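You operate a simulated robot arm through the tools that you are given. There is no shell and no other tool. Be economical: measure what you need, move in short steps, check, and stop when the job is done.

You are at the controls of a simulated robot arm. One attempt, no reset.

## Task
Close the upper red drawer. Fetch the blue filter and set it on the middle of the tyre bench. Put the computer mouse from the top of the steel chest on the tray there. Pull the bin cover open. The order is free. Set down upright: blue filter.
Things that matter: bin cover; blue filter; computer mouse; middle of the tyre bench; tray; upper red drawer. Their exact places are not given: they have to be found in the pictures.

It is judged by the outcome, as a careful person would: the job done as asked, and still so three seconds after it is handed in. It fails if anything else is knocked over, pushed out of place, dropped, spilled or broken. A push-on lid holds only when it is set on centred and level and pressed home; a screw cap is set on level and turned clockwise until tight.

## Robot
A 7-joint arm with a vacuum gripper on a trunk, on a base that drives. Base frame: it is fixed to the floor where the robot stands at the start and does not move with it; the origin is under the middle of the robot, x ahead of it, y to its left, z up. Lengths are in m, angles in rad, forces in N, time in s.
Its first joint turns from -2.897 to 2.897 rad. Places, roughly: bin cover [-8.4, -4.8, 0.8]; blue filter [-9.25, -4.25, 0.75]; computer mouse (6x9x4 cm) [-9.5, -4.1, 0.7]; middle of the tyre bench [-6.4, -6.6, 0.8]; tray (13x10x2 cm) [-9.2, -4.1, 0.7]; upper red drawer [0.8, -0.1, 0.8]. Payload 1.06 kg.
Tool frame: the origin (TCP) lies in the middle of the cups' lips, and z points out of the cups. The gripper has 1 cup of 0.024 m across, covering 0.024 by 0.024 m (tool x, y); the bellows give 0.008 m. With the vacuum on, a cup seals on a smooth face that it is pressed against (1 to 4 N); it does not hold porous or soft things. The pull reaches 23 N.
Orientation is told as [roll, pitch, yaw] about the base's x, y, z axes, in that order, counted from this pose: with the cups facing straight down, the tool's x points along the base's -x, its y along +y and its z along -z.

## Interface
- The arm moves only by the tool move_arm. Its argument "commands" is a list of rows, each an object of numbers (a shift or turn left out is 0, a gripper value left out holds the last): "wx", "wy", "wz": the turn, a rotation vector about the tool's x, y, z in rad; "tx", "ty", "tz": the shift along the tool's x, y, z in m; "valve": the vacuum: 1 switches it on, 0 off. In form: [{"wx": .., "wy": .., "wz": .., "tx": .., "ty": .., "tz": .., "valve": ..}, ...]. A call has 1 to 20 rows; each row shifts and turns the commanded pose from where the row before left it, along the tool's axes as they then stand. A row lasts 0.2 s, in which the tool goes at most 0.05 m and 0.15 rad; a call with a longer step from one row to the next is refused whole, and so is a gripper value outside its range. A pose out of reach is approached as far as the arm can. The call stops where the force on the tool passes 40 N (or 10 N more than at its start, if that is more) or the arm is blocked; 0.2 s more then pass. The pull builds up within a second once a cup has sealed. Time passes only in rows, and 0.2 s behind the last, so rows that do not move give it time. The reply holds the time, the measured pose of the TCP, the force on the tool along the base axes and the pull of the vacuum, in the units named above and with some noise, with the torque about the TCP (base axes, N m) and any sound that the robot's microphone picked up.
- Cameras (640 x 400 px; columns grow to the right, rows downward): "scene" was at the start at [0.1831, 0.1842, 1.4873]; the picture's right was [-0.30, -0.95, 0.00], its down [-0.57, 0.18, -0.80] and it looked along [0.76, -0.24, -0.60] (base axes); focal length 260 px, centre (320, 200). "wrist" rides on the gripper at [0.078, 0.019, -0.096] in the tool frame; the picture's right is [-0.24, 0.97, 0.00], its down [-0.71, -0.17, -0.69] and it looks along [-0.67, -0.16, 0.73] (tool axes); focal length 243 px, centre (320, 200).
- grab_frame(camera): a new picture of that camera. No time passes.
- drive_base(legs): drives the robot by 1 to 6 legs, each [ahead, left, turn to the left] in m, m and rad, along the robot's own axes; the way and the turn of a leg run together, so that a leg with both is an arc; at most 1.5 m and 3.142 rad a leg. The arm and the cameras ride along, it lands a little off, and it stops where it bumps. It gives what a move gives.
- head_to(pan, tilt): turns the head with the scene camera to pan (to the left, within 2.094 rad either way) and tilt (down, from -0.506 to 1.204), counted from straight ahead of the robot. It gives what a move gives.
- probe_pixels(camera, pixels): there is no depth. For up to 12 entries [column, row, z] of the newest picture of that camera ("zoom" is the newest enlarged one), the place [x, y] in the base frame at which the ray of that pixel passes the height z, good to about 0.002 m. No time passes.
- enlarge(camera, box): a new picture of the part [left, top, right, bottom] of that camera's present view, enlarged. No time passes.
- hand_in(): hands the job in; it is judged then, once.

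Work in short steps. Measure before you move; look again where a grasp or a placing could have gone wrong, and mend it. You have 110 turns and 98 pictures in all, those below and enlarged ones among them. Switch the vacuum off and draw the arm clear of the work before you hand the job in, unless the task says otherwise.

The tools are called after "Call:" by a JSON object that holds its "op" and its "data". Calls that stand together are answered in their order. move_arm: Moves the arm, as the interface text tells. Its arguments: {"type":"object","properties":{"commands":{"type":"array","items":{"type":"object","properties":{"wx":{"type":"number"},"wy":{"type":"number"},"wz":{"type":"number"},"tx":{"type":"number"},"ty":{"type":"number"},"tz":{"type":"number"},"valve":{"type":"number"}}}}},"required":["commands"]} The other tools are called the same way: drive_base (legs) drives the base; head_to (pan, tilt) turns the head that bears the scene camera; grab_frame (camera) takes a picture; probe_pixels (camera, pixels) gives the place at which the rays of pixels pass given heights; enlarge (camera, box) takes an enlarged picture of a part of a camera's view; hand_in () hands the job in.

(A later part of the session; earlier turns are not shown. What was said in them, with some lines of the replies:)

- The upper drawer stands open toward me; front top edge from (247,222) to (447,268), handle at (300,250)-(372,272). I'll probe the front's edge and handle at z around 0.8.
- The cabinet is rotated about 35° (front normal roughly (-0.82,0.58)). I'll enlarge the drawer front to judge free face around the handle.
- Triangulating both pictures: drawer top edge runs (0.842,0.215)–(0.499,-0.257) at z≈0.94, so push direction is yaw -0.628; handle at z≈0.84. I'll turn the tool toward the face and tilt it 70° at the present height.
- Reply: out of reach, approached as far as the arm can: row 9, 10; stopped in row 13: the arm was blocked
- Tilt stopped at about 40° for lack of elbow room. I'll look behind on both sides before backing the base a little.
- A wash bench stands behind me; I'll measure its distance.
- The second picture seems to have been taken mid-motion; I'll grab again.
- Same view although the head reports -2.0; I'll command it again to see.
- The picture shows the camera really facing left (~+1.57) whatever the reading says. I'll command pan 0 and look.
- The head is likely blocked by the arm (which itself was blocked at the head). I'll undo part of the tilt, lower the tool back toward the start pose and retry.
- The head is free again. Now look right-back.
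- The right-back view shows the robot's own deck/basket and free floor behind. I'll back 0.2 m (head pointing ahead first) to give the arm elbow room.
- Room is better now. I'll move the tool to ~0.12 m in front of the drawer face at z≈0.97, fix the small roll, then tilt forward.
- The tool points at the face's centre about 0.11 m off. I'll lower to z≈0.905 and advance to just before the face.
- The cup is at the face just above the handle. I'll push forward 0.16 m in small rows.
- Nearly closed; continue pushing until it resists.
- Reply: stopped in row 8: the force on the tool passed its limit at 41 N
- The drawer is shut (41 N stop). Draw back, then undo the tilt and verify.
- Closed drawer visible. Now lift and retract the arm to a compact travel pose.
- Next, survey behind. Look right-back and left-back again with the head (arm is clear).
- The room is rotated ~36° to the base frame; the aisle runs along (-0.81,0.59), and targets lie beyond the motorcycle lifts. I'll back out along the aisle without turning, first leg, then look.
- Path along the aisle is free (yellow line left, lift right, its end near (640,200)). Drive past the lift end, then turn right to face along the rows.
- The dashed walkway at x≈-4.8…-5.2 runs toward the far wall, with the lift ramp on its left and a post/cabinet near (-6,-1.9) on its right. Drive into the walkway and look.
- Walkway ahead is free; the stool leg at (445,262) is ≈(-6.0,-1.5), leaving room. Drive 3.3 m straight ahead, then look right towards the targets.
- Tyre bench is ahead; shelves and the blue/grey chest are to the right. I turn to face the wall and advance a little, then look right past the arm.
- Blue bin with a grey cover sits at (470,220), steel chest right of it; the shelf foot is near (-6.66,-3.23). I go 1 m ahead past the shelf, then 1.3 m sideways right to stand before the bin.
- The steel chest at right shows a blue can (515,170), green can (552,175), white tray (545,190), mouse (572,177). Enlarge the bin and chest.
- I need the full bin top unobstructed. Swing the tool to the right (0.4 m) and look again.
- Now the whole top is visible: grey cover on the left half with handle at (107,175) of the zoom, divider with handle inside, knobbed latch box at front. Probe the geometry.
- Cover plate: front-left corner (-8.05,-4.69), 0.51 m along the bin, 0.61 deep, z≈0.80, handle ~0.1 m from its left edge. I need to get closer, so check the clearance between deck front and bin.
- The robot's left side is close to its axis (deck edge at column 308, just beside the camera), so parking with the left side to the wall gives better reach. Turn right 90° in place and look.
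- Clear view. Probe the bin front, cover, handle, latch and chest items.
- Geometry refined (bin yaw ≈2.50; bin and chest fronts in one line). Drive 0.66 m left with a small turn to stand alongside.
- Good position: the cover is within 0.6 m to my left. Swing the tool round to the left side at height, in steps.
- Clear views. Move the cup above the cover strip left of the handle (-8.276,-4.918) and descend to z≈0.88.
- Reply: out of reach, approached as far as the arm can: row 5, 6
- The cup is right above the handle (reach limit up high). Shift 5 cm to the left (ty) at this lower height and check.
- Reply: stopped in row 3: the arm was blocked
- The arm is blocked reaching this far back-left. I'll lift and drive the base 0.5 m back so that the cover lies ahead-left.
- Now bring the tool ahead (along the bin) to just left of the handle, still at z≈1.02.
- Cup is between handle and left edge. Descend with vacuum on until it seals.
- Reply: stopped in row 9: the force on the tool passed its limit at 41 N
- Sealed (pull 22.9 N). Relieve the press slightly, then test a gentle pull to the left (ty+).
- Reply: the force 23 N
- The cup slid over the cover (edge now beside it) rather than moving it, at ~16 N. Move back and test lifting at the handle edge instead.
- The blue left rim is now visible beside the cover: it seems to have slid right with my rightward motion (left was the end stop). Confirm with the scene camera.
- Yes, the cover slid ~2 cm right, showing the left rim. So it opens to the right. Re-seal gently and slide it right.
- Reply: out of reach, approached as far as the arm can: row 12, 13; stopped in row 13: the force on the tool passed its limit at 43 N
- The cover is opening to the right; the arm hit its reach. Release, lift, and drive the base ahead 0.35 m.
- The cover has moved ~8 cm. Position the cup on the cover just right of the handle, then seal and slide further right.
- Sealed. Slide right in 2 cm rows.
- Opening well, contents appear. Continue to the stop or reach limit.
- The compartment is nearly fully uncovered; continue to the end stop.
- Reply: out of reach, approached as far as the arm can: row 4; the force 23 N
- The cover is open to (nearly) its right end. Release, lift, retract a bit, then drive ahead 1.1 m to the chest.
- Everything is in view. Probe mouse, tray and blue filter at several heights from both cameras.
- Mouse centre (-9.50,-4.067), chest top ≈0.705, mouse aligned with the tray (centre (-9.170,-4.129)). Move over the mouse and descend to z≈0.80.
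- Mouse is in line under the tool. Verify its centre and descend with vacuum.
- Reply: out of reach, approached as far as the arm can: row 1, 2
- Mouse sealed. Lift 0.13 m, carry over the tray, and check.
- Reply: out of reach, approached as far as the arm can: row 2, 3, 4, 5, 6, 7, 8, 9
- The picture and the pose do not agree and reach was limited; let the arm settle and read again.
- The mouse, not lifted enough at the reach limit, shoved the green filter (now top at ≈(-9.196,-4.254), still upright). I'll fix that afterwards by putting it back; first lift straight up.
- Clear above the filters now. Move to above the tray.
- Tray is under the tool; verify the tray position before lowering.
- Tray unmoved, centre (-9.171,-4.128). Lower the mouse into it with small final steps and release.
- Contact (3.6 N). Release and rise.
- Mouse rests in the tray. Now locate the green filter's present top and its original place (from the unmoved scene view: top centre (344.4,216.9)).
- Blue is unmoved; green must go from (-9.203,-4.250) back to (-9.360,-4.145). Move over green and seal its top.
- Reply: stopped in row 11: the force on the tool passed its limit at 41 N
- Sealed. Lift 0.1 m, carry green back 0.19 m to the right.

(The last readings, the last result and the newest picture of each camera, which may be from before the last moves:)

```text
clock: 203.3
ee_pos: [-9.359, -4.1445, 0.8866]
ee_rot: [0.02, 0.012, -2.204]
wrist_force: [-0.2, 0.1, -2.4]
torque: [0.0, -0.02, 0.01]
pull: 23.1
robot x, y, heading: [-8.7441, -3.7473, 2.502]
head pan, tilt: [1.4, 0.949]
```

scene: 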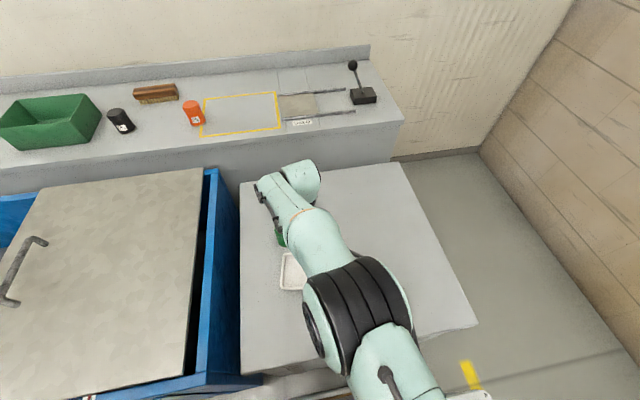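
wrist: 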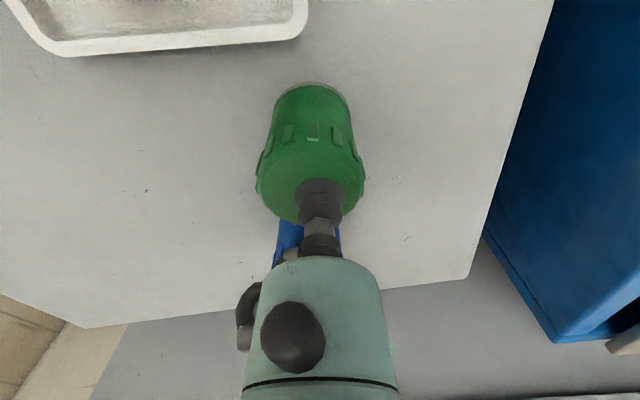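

On place. Lower until it stands and release.

Call:
{"op": "move_arm", "data": {"commands": [{"tx": 0.001, "ty": 0.004}, {"tz": 0.04}, {"tz": 0.035}, {"tz": 0.012}, {"tz": 0.005}, {"tz": 0.004}, {"tz": 0.003}, {"valve": 0}, {}, {}, {}, {"tz": -0.01}, {"tz": -0.03}, {"tz": -0.04}, {"tz": -0.04}, {}]}}

Call:
{"op": "grab_frame", "data": {"camera": "wrist"}}

```text
clock: 206.7
ee_pos: [-9.3557, -4.1447, 0.908]
ee_rot: [0.021, 0.011, -2.204]
wrist_force: [0.4, -0.1, 0.4]
torque: [-0.03, 0.02, -0.03]
pull: 0.0
robot x, y, heading: [-8.7422, -3.7471, 2.5]
head pan, tilt: [1.4, 0.949]
```

```text
28 pictures are left
```

wrist: 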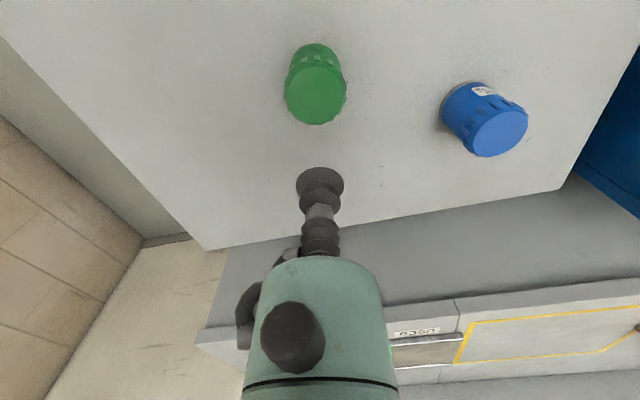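

Green stands upright. Now measure the blue filter top and check the green.

Call:
{"op": "probe_pixels", "data": {"camera": "wrist", "pixels": [[500, 133, 0.785], [315, 95, 0.785]]}}

```text
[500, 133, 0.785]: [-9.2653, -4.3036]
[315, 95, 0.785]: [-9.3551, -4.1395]
```

Blue top at ≈(-9.268,-4.304), near the reach limit; shift the base 0.08 m closer and 0.12 m back, then go over the blue filter.

Call:
{"op": "drive_base", "data": {"legs": [[-0.12, 0.08, 0]]}}

Call:
{"op": "grab_frame", "data": {"camera": "scene"}}

```text
clock: 208.1
ee_pos: [-9.292, -4.275, 0.9062]
ee_rot: [0.02, 0.013, -2.191]
wrist_force: [0.3, -0.7, -0.6]
torque: [0.0, 0.0, -0.01]
pull: 0.1
robot x, y, heading: [-8.6826, -3.8686, 2.515]
head pan, tilt: [1.4, 0.949]
```

```text
27 pictures are left
```

scene: 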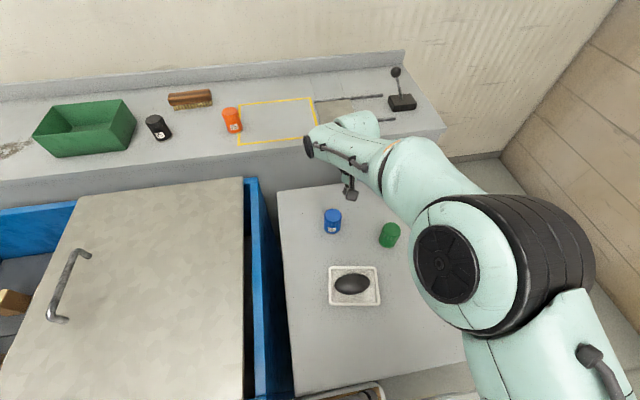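

Call:
{"op": "probe_pixels", "data": {"camera": "scene", "pixels": [[332, 215, 0.785], [390, 230, 0.785], [355, 284, 0.73]]}}

Call:
{"op": "grab_frame", "data": {"camera": "wrist"}}

```text
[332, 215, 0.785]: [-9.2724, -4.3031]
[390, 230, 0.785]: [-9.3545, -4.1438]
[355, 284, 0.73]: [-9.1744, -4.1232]
```

```text
26 pictures are left
```

wrist: 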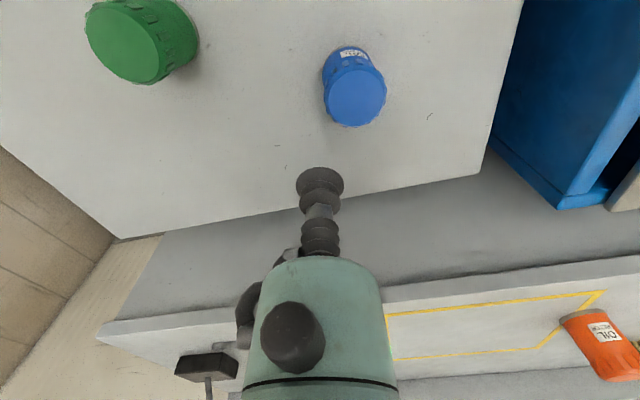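

Blue centre (-9.272,-4.303). Align and seal on its top.

Call:
{"op": "move_arm", "data": {"commands": [{"wx": 0.02, "wy": -0.013}, {"tx": -0.011, "ty": 0.033}, {"tz": 0.045}, {"tz": 0.045}, {"tz": 0.016, "valve": 1}, {"tz": 0.006}, {"tz": 0.004}, {"tz": 0.003}, {}, {}, {}]}}

Call:
{"op": "grab_frame", "data": {"camera": "wrist"}}

```text
clock: 210.4
ee_pos: [-9.2711, -4.3016, 0.7887]
ee_rot: [0.0, -0.001, -2.192]
wrist_force: [-5.6, -6.3, 18.3]
torque: [0.04, -0.02, 0.02]
pull: 23.3
robot x, y, heading: [-8.6826, -3.8728, 2.514]
head pan, tilt: [1.4, 0.949]
```

```text
25 pictures are left
```

wrist: 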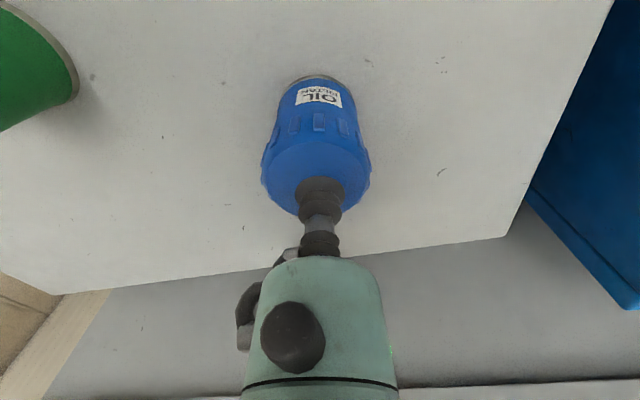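

Blue filter sealed. Lift it, then draw it back toward the robot.

Call:
{"op": "move_arm", "data": {"commands": [{"tz": -0.01}, {"tz": -0.02}, {"tz": -0.03}, {"tz": -0.035}, {"tz": -0.035}, {"tx": 0.03, "tz": -0.03}, {"tx": 0.03, "tz": -0.03}, {"tx": 0.03, "tz": -0.02}, {"tx": 0.03}, {"tx": 0.03}, {}]}}

Call:
{"op": "grab_frame", "data": {"camera": "scene"}}

```text
clock: 212.8
ee_pos: [-9.1829, -4.18, 0.9964]
ee_rot: [0.001, -0.001, -2.191]
wrist_force: [0.4, 0.8, -2.9]
torque: [-0.02, 0.0, -0.06]
pull: 22.9
robot x, y, heading: [-8.6837, -3.8699, 2.513]
head pan, tilt: [1.4, 0.949]
```

```text
24 pictures are left
```

scene: 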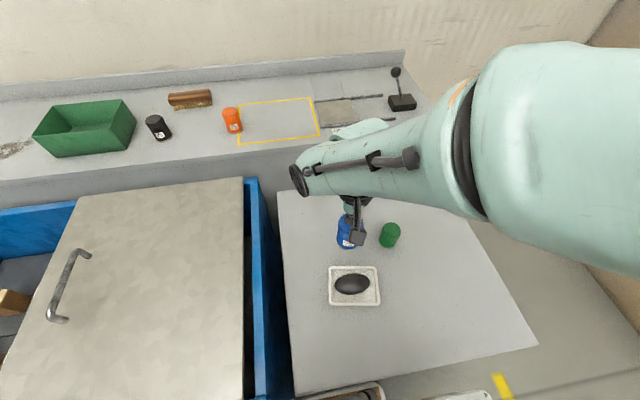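

Filter hangs straight. Back away from the wall 0.4 m and drive back along the wall toward the tyre bench in stages.

Call:
{"op": "drive_base", "data": {"legs": [[0, -0.4, -0.015], [-1.2, 0, 0], [-0.8, 0, 0]]}}

Call:
{"op": "head_to", "data": {"pan": 2.09, "tilt": 0.6}}

Call:
{"op": "grab_frame", "data": {"camera": "scene"}}

```text
clock: 224.9
ee_pos: [-7.3713, -5.0675, 0.9962]
ee_rot: [-0.001, -0.002, -2.229]
wrist_force: [0.9, -1.2, -3.1]
torque: [-0.02, 0.0, -0.01]
pull: 22.7
robot x, y, heading: [-6.8589, -4.7773, 2.476]
head pan, tilt: [1.4, 0.949]
```

```text
clock: 226.0
ee_pos: [-7.371, -5.0677, 0.9972]
ee_rot: [0.001, -0.002, -2.228]
wrist_force: [-0.3, -0.5, -3.3]
torque: [0.02, 0.02, 0.01]
pull: 22.9
robot x, y, heading: [-6.8581, -4.7794, 2.478]
head pan, tilt: [2.089, 0.6]
```

```text
23 pictures are left
```

scene: 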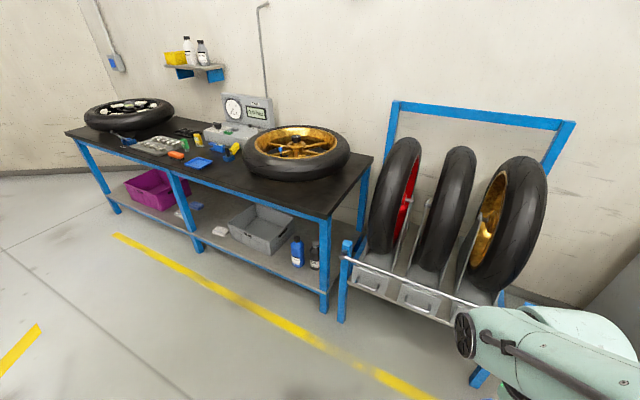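

Still held. Continue back 1.5 m along the bench, then look at it closely.

Call:
{"op": "drive_base", "data": {"legs": [[-0.8, 0, 0.02], [-0.75, 0, 0]]}}

Call:
{"op": "head_to", "data": {"pan": 1.5, "tilt": 0.75}}

Call:
{"op": "grab_frame", "data": {"camera": "scene"}}

```text
clock: 234.0
ee_pos: [-6.1433, -6.021, 0.9973]
ee_rot: [0.001, -0.003, -2.236]
wrist_force: [-0.1, -0.2, -2.9]
torque: [-0.05, 0.03, 0.01]
pull: 22.8
robot x, y, heading: [-5.6308, -5.7348, 2.471]
head pan, tilt: [2.089, 0.6]
```

```text
clock: 235.0
ee_pos: [-6.1425, -6.0215, 0.9959]
ee_rot: [-0.001, 0.0, -2.236]
wrist_force: [0.1, -0.4, -2.0]
torque: [-0.05, 0.03, 0.02]
pull: 22.7
robot x, y, heading: [-5.628, -5.7314, 2.474]
head pan, tilt: [1.499, 0.75]
```

```text
22 pictures are left
```

scene: 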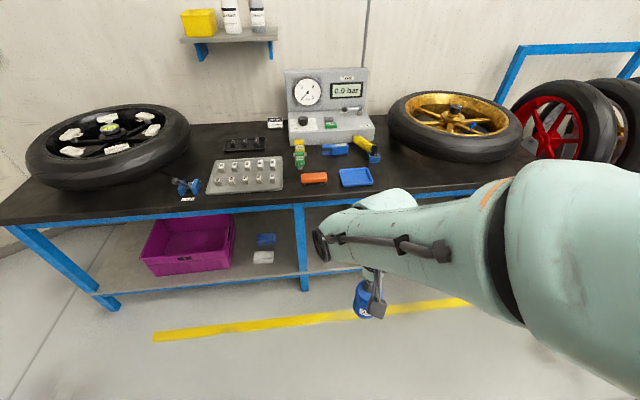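

Bench centre lies around columns 250–340 with small tools on it. Enlarge and probe.

Call:
{"op": "enlarge", "data": {"camera": "scene", "box": [150, 80, 406, 240]}}

Call:
{"op": "probe_pixels", "data": {"camera": "scene", "pixels": [[2, 222, 0.8], [300, 203, 0.8], [535, 170, 0.8], [200, 118, 0.8], [320, 178, 0.8], [314, 178, 0.8], [355, 177, 0.8], [245, 175, 0.8], [300, 155, 0.8], [303, 290, 0.0], [108, 305, 0.0], [335, 165, 0.8]]}}

```text
2.50 times, centred on (278, 160) of scene
```

zoom: 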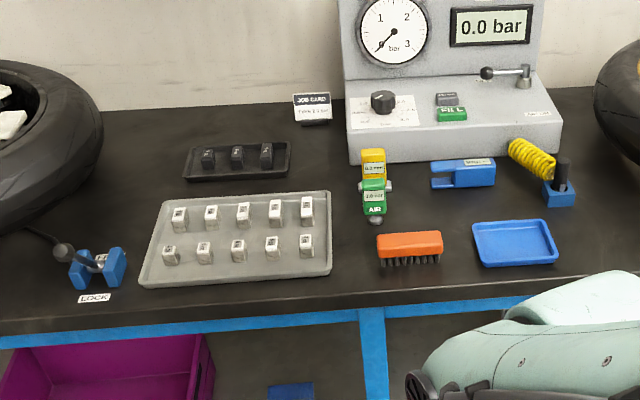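

```text
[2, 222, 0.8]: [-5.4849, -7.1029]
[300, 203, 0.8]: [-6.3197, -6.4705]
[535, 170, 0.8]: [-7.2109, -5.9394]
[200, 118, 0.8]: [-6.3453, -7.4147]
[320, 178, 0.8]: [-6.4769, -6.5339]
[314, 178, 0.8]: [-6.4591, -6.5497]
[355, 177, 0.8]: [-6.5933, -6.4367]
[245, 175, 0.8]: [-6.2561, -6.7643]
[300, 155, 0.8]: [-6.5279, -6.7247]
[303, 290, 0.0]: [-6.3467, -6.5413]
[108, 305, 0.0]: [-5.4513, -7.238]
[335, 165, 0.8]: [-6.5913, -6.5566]
```

The spot given (~(-6.4,-6.6)) is the gap between the grey weights tray and the orange brush, at zoom (350,260). Measure the gap edges.

Call:
{"op": "probe_pixels", "data": {"camera": "zoom", "pixels": [[332, 270, 0.8], [330, 210, 0.82], [380, 266, 0.8], [376, 236, 0.83], [352, 262, 0.8], [352, 275, 0.8], [352, 312, 0.8], [376, 222, 0.8], [366, 215, 0.8], [440, 264, 0.8], [200, 290, 0.8]]}}

```text
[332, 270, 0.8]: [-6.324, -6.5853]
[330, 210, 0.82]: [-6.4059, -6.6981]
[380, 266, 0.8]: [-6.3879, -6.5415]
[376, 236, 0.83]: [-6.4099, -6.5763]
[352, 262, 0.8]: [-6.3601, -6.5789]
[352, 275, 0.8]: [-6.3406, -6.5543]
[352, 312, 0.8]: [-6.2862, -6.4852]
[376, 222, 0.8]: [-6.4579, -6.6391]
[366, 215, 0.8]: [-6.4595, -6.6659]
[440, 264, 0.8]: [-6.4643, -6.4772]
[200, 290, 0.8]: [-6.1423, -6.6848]
```

Target (-6.348,-6.552): centred in the gap, ~9 cm from the bench front. Bring the base closer: 0.15 back and 0.48 left.

Call:
{"op": "drive_base", "data": {"legs": [[-0.15, 0.24, 0.02], [0, 0.24, 0]]}}

Call:
{"op": "grab_frame", "data": {"camera": "scene"}}

Call:
{"op": "grab_frame", "data": {"camera": "wrist"}}

```text
clock: 238.3
ee_pos: [-6.3135, -6.5031, 0.9967]
ee_rot: [0.0, 0.001, -2.218]
wrist_force: [1.0, 0.6, -2.6]
torque: [-0.02, 0.02, 0.0]
pull: 23.2
robot x, y, heading: [-5.8043, -6.2046, 2.485]
head pan, tilt: [1.499, 0.75]
```

```text
20 pictures are left
```

scene: 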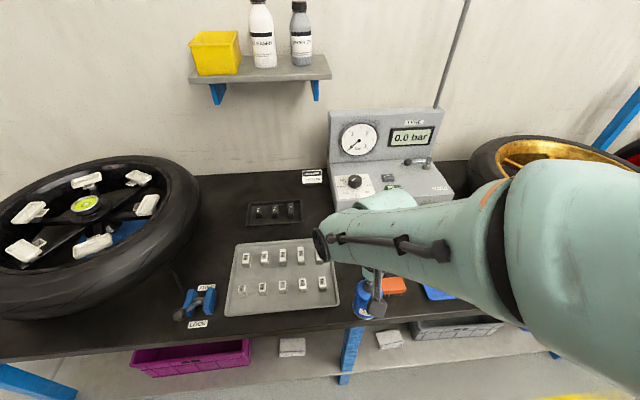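

```text
19 pictures are left
```

wrist: 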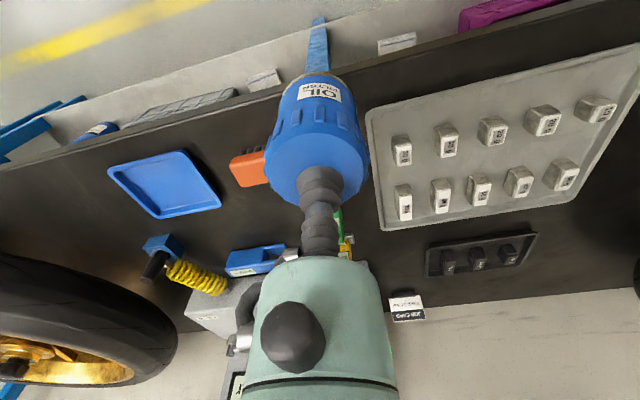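

Nearly in place. Check tray and brush edges from the wrist view and the bench height.

Call:
{"op": "probe_pixels", "data": {"camera": "wrist", "pixels": [[367, 112, 0.8], [367, 112, 0.84], [383, 230, 0.8], [383, 230, 0.84], [230, 163, 0.82], [250, 187, 0.82], [270, 180, 0.82], [640, 42, 0.8]]}}

Call:
{"op": "enlarge", "data": {"camera": "scene", "box": [220, 210, 460, 360]}}

```text
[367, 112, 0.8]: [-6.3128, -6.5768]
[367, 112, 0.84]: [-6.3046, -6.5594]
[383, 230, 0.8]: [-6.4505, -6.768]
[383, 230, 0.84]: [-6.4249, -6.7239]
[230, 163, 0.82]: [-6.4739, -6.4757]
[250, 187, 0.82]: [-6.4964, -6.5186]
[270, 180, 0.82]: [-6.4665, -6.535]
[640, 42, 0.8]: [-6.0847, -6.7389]
```

```text
2.67 times, centred on (340, 285) of scene
```

zoom: 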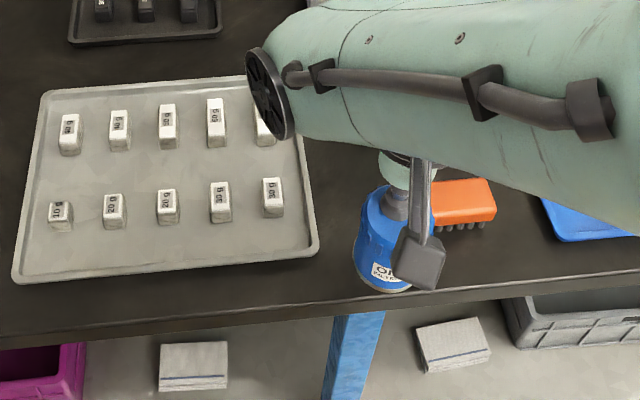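

Call:
{"op": "probe_pixels", "data": {"camera": "zoom", "pixels": [[318, 252, 0.78], [318, 252, 0.8], [318, 252, 0.82], [12, 282, 0.8], [440, 228, 0.8], [432, 215, 0.82], [300, 140, 0.8], [340, 308, 0.8]]}}

```text
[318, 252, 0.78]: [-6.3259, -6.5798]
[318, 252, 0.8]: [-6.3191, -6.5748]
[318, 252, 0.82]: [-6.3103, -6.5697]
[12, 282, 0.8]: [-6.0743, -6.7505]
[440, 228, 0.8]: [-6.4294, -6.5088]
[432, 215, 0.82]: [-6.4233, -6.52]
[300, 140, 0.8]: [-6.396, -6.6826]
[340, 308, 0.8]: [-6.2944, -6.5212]
```

Bench top ≈0.80. Move 5.5 cm forward into the gap and lower to just above the top.

Call:
{"op": "move_arm", "data": {"commands": [{"tx": -0.028, "ty": 0.001}, {"tx": -0.027, "ty": 0.001}, {"tz": 0.04}, {"tz": 0.035}, {}]}}

Call:
{"op": "enlarge", "data": {"camera": "scene", "box": [260, 220, 452, 340]}}

Call:
{"op": "grab_frame", "data": {"camera": "wrist"}}

```text
clock: 239.5
ee_pos: [-6.3473, -6.5469, 0.9187]
ee_rot: [0.0, -0.002, -2.218]
wrist_force: [0.4, 0.7, -3.6]
torque: [-0.04, 0.01, -0.07]
pull: 22.6
robot x, y, heading: [-5.8071, -6.207, 2.486]
head pan, tilt: [1.499, 0.75]
```

```text
3.33 times, centred on (356, 280) of scene
```

zoom: 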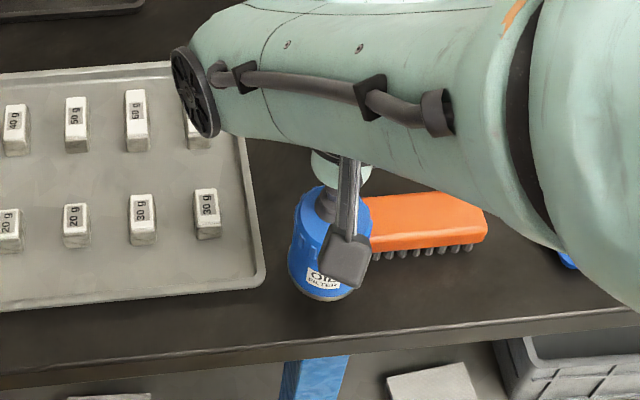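

```text
16 pictures are left
```

wrist: 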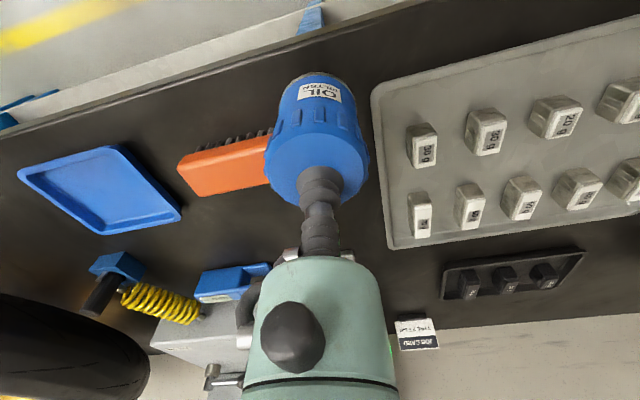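

The filter sits between tray and brush with ~1 cm each side; shift 1 cm toward the front for margin, then lower to contact.

Call:
{"op": "move_arm", "data": {"commands": [{"tx": 0.01}, {"tz": 0.015}, {"tz": 0.01}, {"tz": 0.005}, {"tz": 0.004}, {"tz": 0.003}, {}]}}

Call:
{"op": "enlarge", "data": {"camera": "scene", "box": [260, 220, 452, 340]}}

```text
clock: 241.1
ee_pos: [-6.3407, -6.5391, 0.8839]
ee_rot: [0.002, 0.0, -2.219]
wrist_force: [0.9, -1.0, -2.5]
torque: [0.0, 0.0, 0.0]
pull: 21.9
robot x, y, heading: [-5.8047, -6.207, 2.489]
head pan, tilt: [1.499, 0.75]
```

```text
3.33 times, centred on (356, 280) of scene
```

zoom: 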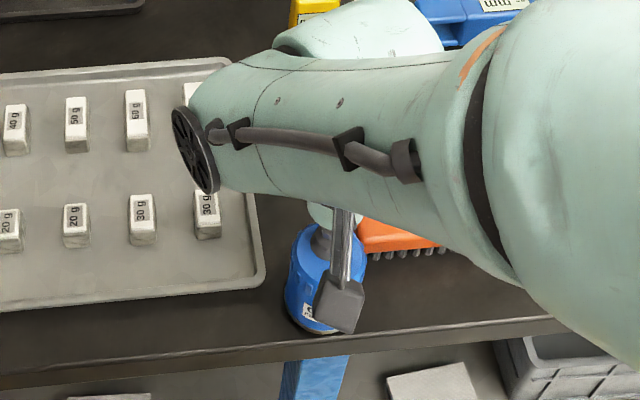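

Not in contact yet, and the base looks close to the front edge. Measure the edge.

Call:
{"op": "probe_pixels", "data": {"camera": "zoom", "pixels": [[320, 343, 0.8], [320, 333, 0.8], [285, 300, 0.8], [262, 285, 0.8], [400, 258, 0.8], [372, 262, 0.8]]}}

```text
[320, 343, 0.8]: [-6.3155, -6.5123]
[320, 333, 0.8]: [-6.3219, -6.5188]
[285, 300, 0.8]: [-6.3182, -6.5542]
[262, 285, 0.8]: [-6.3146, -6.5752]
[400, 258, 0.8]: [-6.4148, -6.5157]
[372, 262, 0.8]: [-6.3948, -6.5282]
```

The edge is only 1 cm in front of the filter; the gap to tray (1.5 cm) and brush (2 cm) allows moving it back 2.2 cm. Do that, then lower to contact.

Call:
{"op": "move_arm", "data": {"commands": [{"tz": -0.006}, {"tx": -0.022, "ty": -0.003}, {}, {"tz": 0.006}, {"tz": 0.004}, {"tz": 0.003}, {"tz": 0.003}, {}]}}

```text
clock: 242.9
ee_pos: [-6.357, -6.5561, 0.8751]
ee_rot: [0.001, -0.003, -2.222]
wrist_force: [-2.8, -2.6, 8.3]
torque: [0.04, -0.04, -0.02]
pull: 23.1
robot x, y, heading: [-5.8059, -6.2037, 2.488]
head pan, tilt: [1.499, 0.75]
```

Contact at z 0.875 (8 N up). Check placement before releasing.

Call:
{"op": "enlarge", "data": {"camera": "scene", "box": [260, 220, 452, 340]}}

Call:
{"op": "grab_frame", "data": {"camera": "wrist"}}

```text
3.33 times, centred on (356, 280) of scene
```

zoom: 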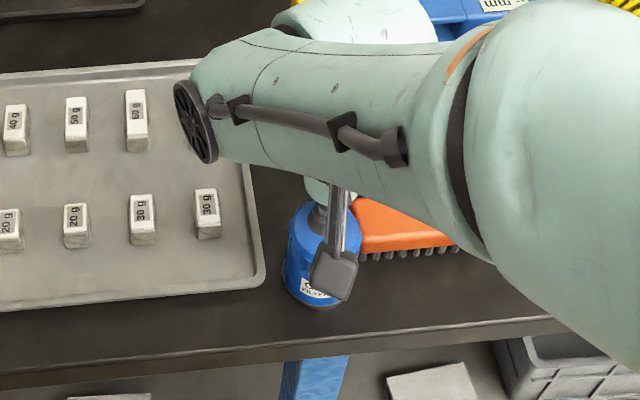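

```text
13 pictures are left
```

wrist: 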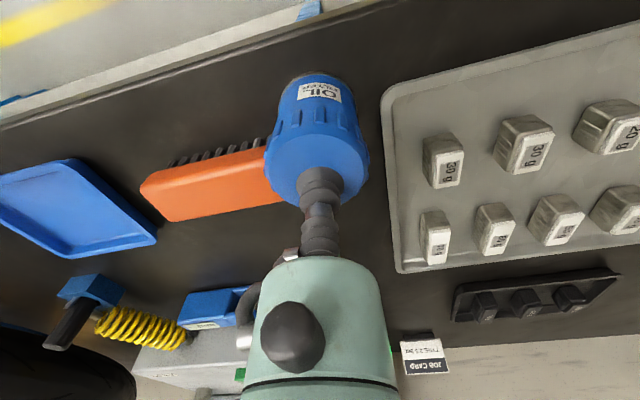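

It stands in the gap, on the bench. Release and rise straight up.

Call:
{"op": "move_arm", "data": {"commands": [{"tz": -0.002}, {"valve": 0}, {}, {}, {}, {}, {"tz": -0.008}, {"tz": -0.02}, {"tz": -0.04}, {"tz": -0.045}, {"tz": -0.045}, {}]}}

Call:
{"op": "grab_frame", "data": {"camera": "wrist"}}

```text
clock: 245.5
ee_pos: [-6.3535, -6.5565, 1.0355]
ee_rot: [-0.001, 0.0, -2.222]
wrist_force: [0.0, -0.3, -0.7]
torque: [0.03, 0.0, 0.0]
pull: 0.0
robot x, y, heading: [-5.8037, -6.2058, 2.489]
head pan, tilt: [1.499, 0.75]
```

```text
12 pictures are left
```

wrist: 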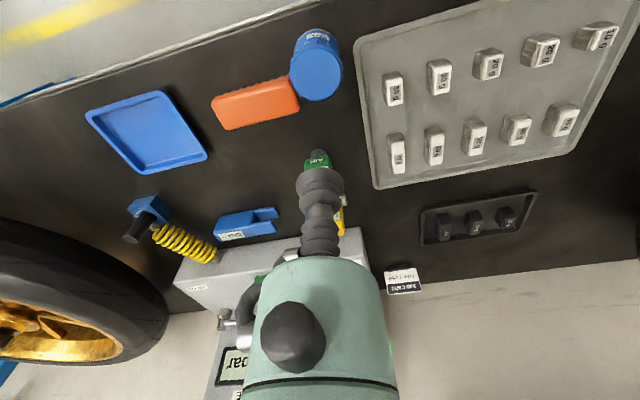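

The filter stands upright, clear of brush and tray. Draw the arm back and take a last scene check.

Call:
{"op": "move_arm", "data": {"commands": [{"tz": -0.04}, {"tx": 0.045}, {"tx": 0.045}, {"tx": 0.045}, {"tx": 0.045}, {"tx": 0.03}, {}]}}

Call:
{"op": "drive_base", "data": {"legs": [[0, -0.45, 0]]}}

Call:
{"op": "grab_frame", "data": {"camera": "scene"}}

```text
clock: 247.1
ee_pos: [-6.2284, -6.3882, 1.0744]
ee_rot: [0.001, -0.001, -2.219]
wrist_force: [0.2, -0.1, 0.0]
torque: [0.01, 0.03, -0.02]
pull: 0.1
robot x, y, heading: [-5.81, -6.2024, 2.485]
head pan, tilt: [1.499, 0.75]
```

```text
clock: 249.8
ee_pos: [-5.9548, -6.0296, 1.0753]
ee_rot: [0.0, -0.002, -2.223]
wrist_force: [0.1, -0.9, -0.5]
torque: [-0.04, 0.01, 0.01]
pull: 0.0
robot x, y, heading: [-5.535, -5.8482, 2.485]
head pan, tilt: [1.499, 0.75]
```

```text
11 pictures are left
```

scene: 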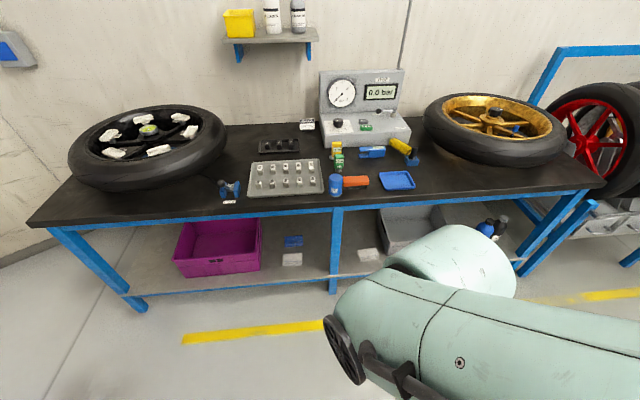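

The filter stands in the middle of the bench. Check the brush position and look toward the bin cover from here.

Call:
{"op": "probe_pixels", "data": {"camera": "scene", "pixels": [[344, 187, 0.8], [369, 187, 0.8], [335, 193, 0.8], [28, 225, 0.8], [604, 185, 0.8]]}}

Call:
{"op": "head_to", "data": {"pan": 0.45, "tilt": 0.3}}

Call:
{"op": "enlarge", "data": {"camera": "scene", "box": [120, 75, 520, 325]}}

```text
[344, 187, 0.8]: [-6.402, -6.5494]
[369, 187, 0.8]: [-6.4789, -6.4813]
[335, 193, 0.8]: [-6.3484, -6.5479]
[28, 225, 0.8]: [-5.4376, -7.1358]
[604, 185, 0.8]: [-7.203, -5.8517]
```

```text
clock: 251.2
ee_pos: [-5.9543, -6.0294, 1.0741]
ee_rot: [0.001, -0.001, -2.222]
wrist_force: [-0.6, 0.6, 0.7]
torque: [0.03, 0.0, 0.01]
pull: 0.1
robot x, y, heading: [-5.5344, -5.8466, 2.487]
head pan, tilt: [0.45, 0.3]
```

```text
1.60 times, centred on (320, 200) of scene
```

zoom: 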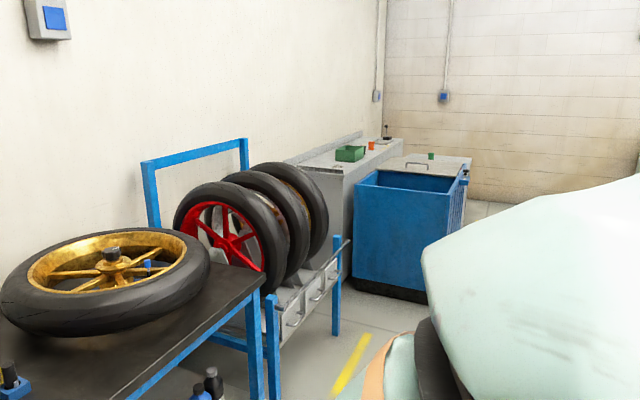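

The bin's left half stands open with the cover to the right, the filter stands on the bench, the mouse is in the tray, the drawer is shut, and the vacuum is off. Hand in.

Call:
{"op": "hand_in", "data": {}}

```text
The job is handed in.
```

I handed the job in with all four tasks done. One thing went wrong on the way and I corrected it.

- **Drawer:** the upper red drawer is pushed shut.
- **Blue filter:** it stands upright at the middle of the tyre bench, in the gap between the grey weights tray and the orange brush.
- **Computer mouse:** it lies in the tray on the steel chest.
- **Bin cover:** it slid to the right and fully uncovers the left compartment. It stopped about 3 cm short of the right-hand wall because the arm ran out of reach, and I never felt the end stop.

While carrying the mouse I shoved the green filter about 0.2 m across the steel chest. It stayed upright. I lifted it back, and it now stands within about 1 cm of its original spot.
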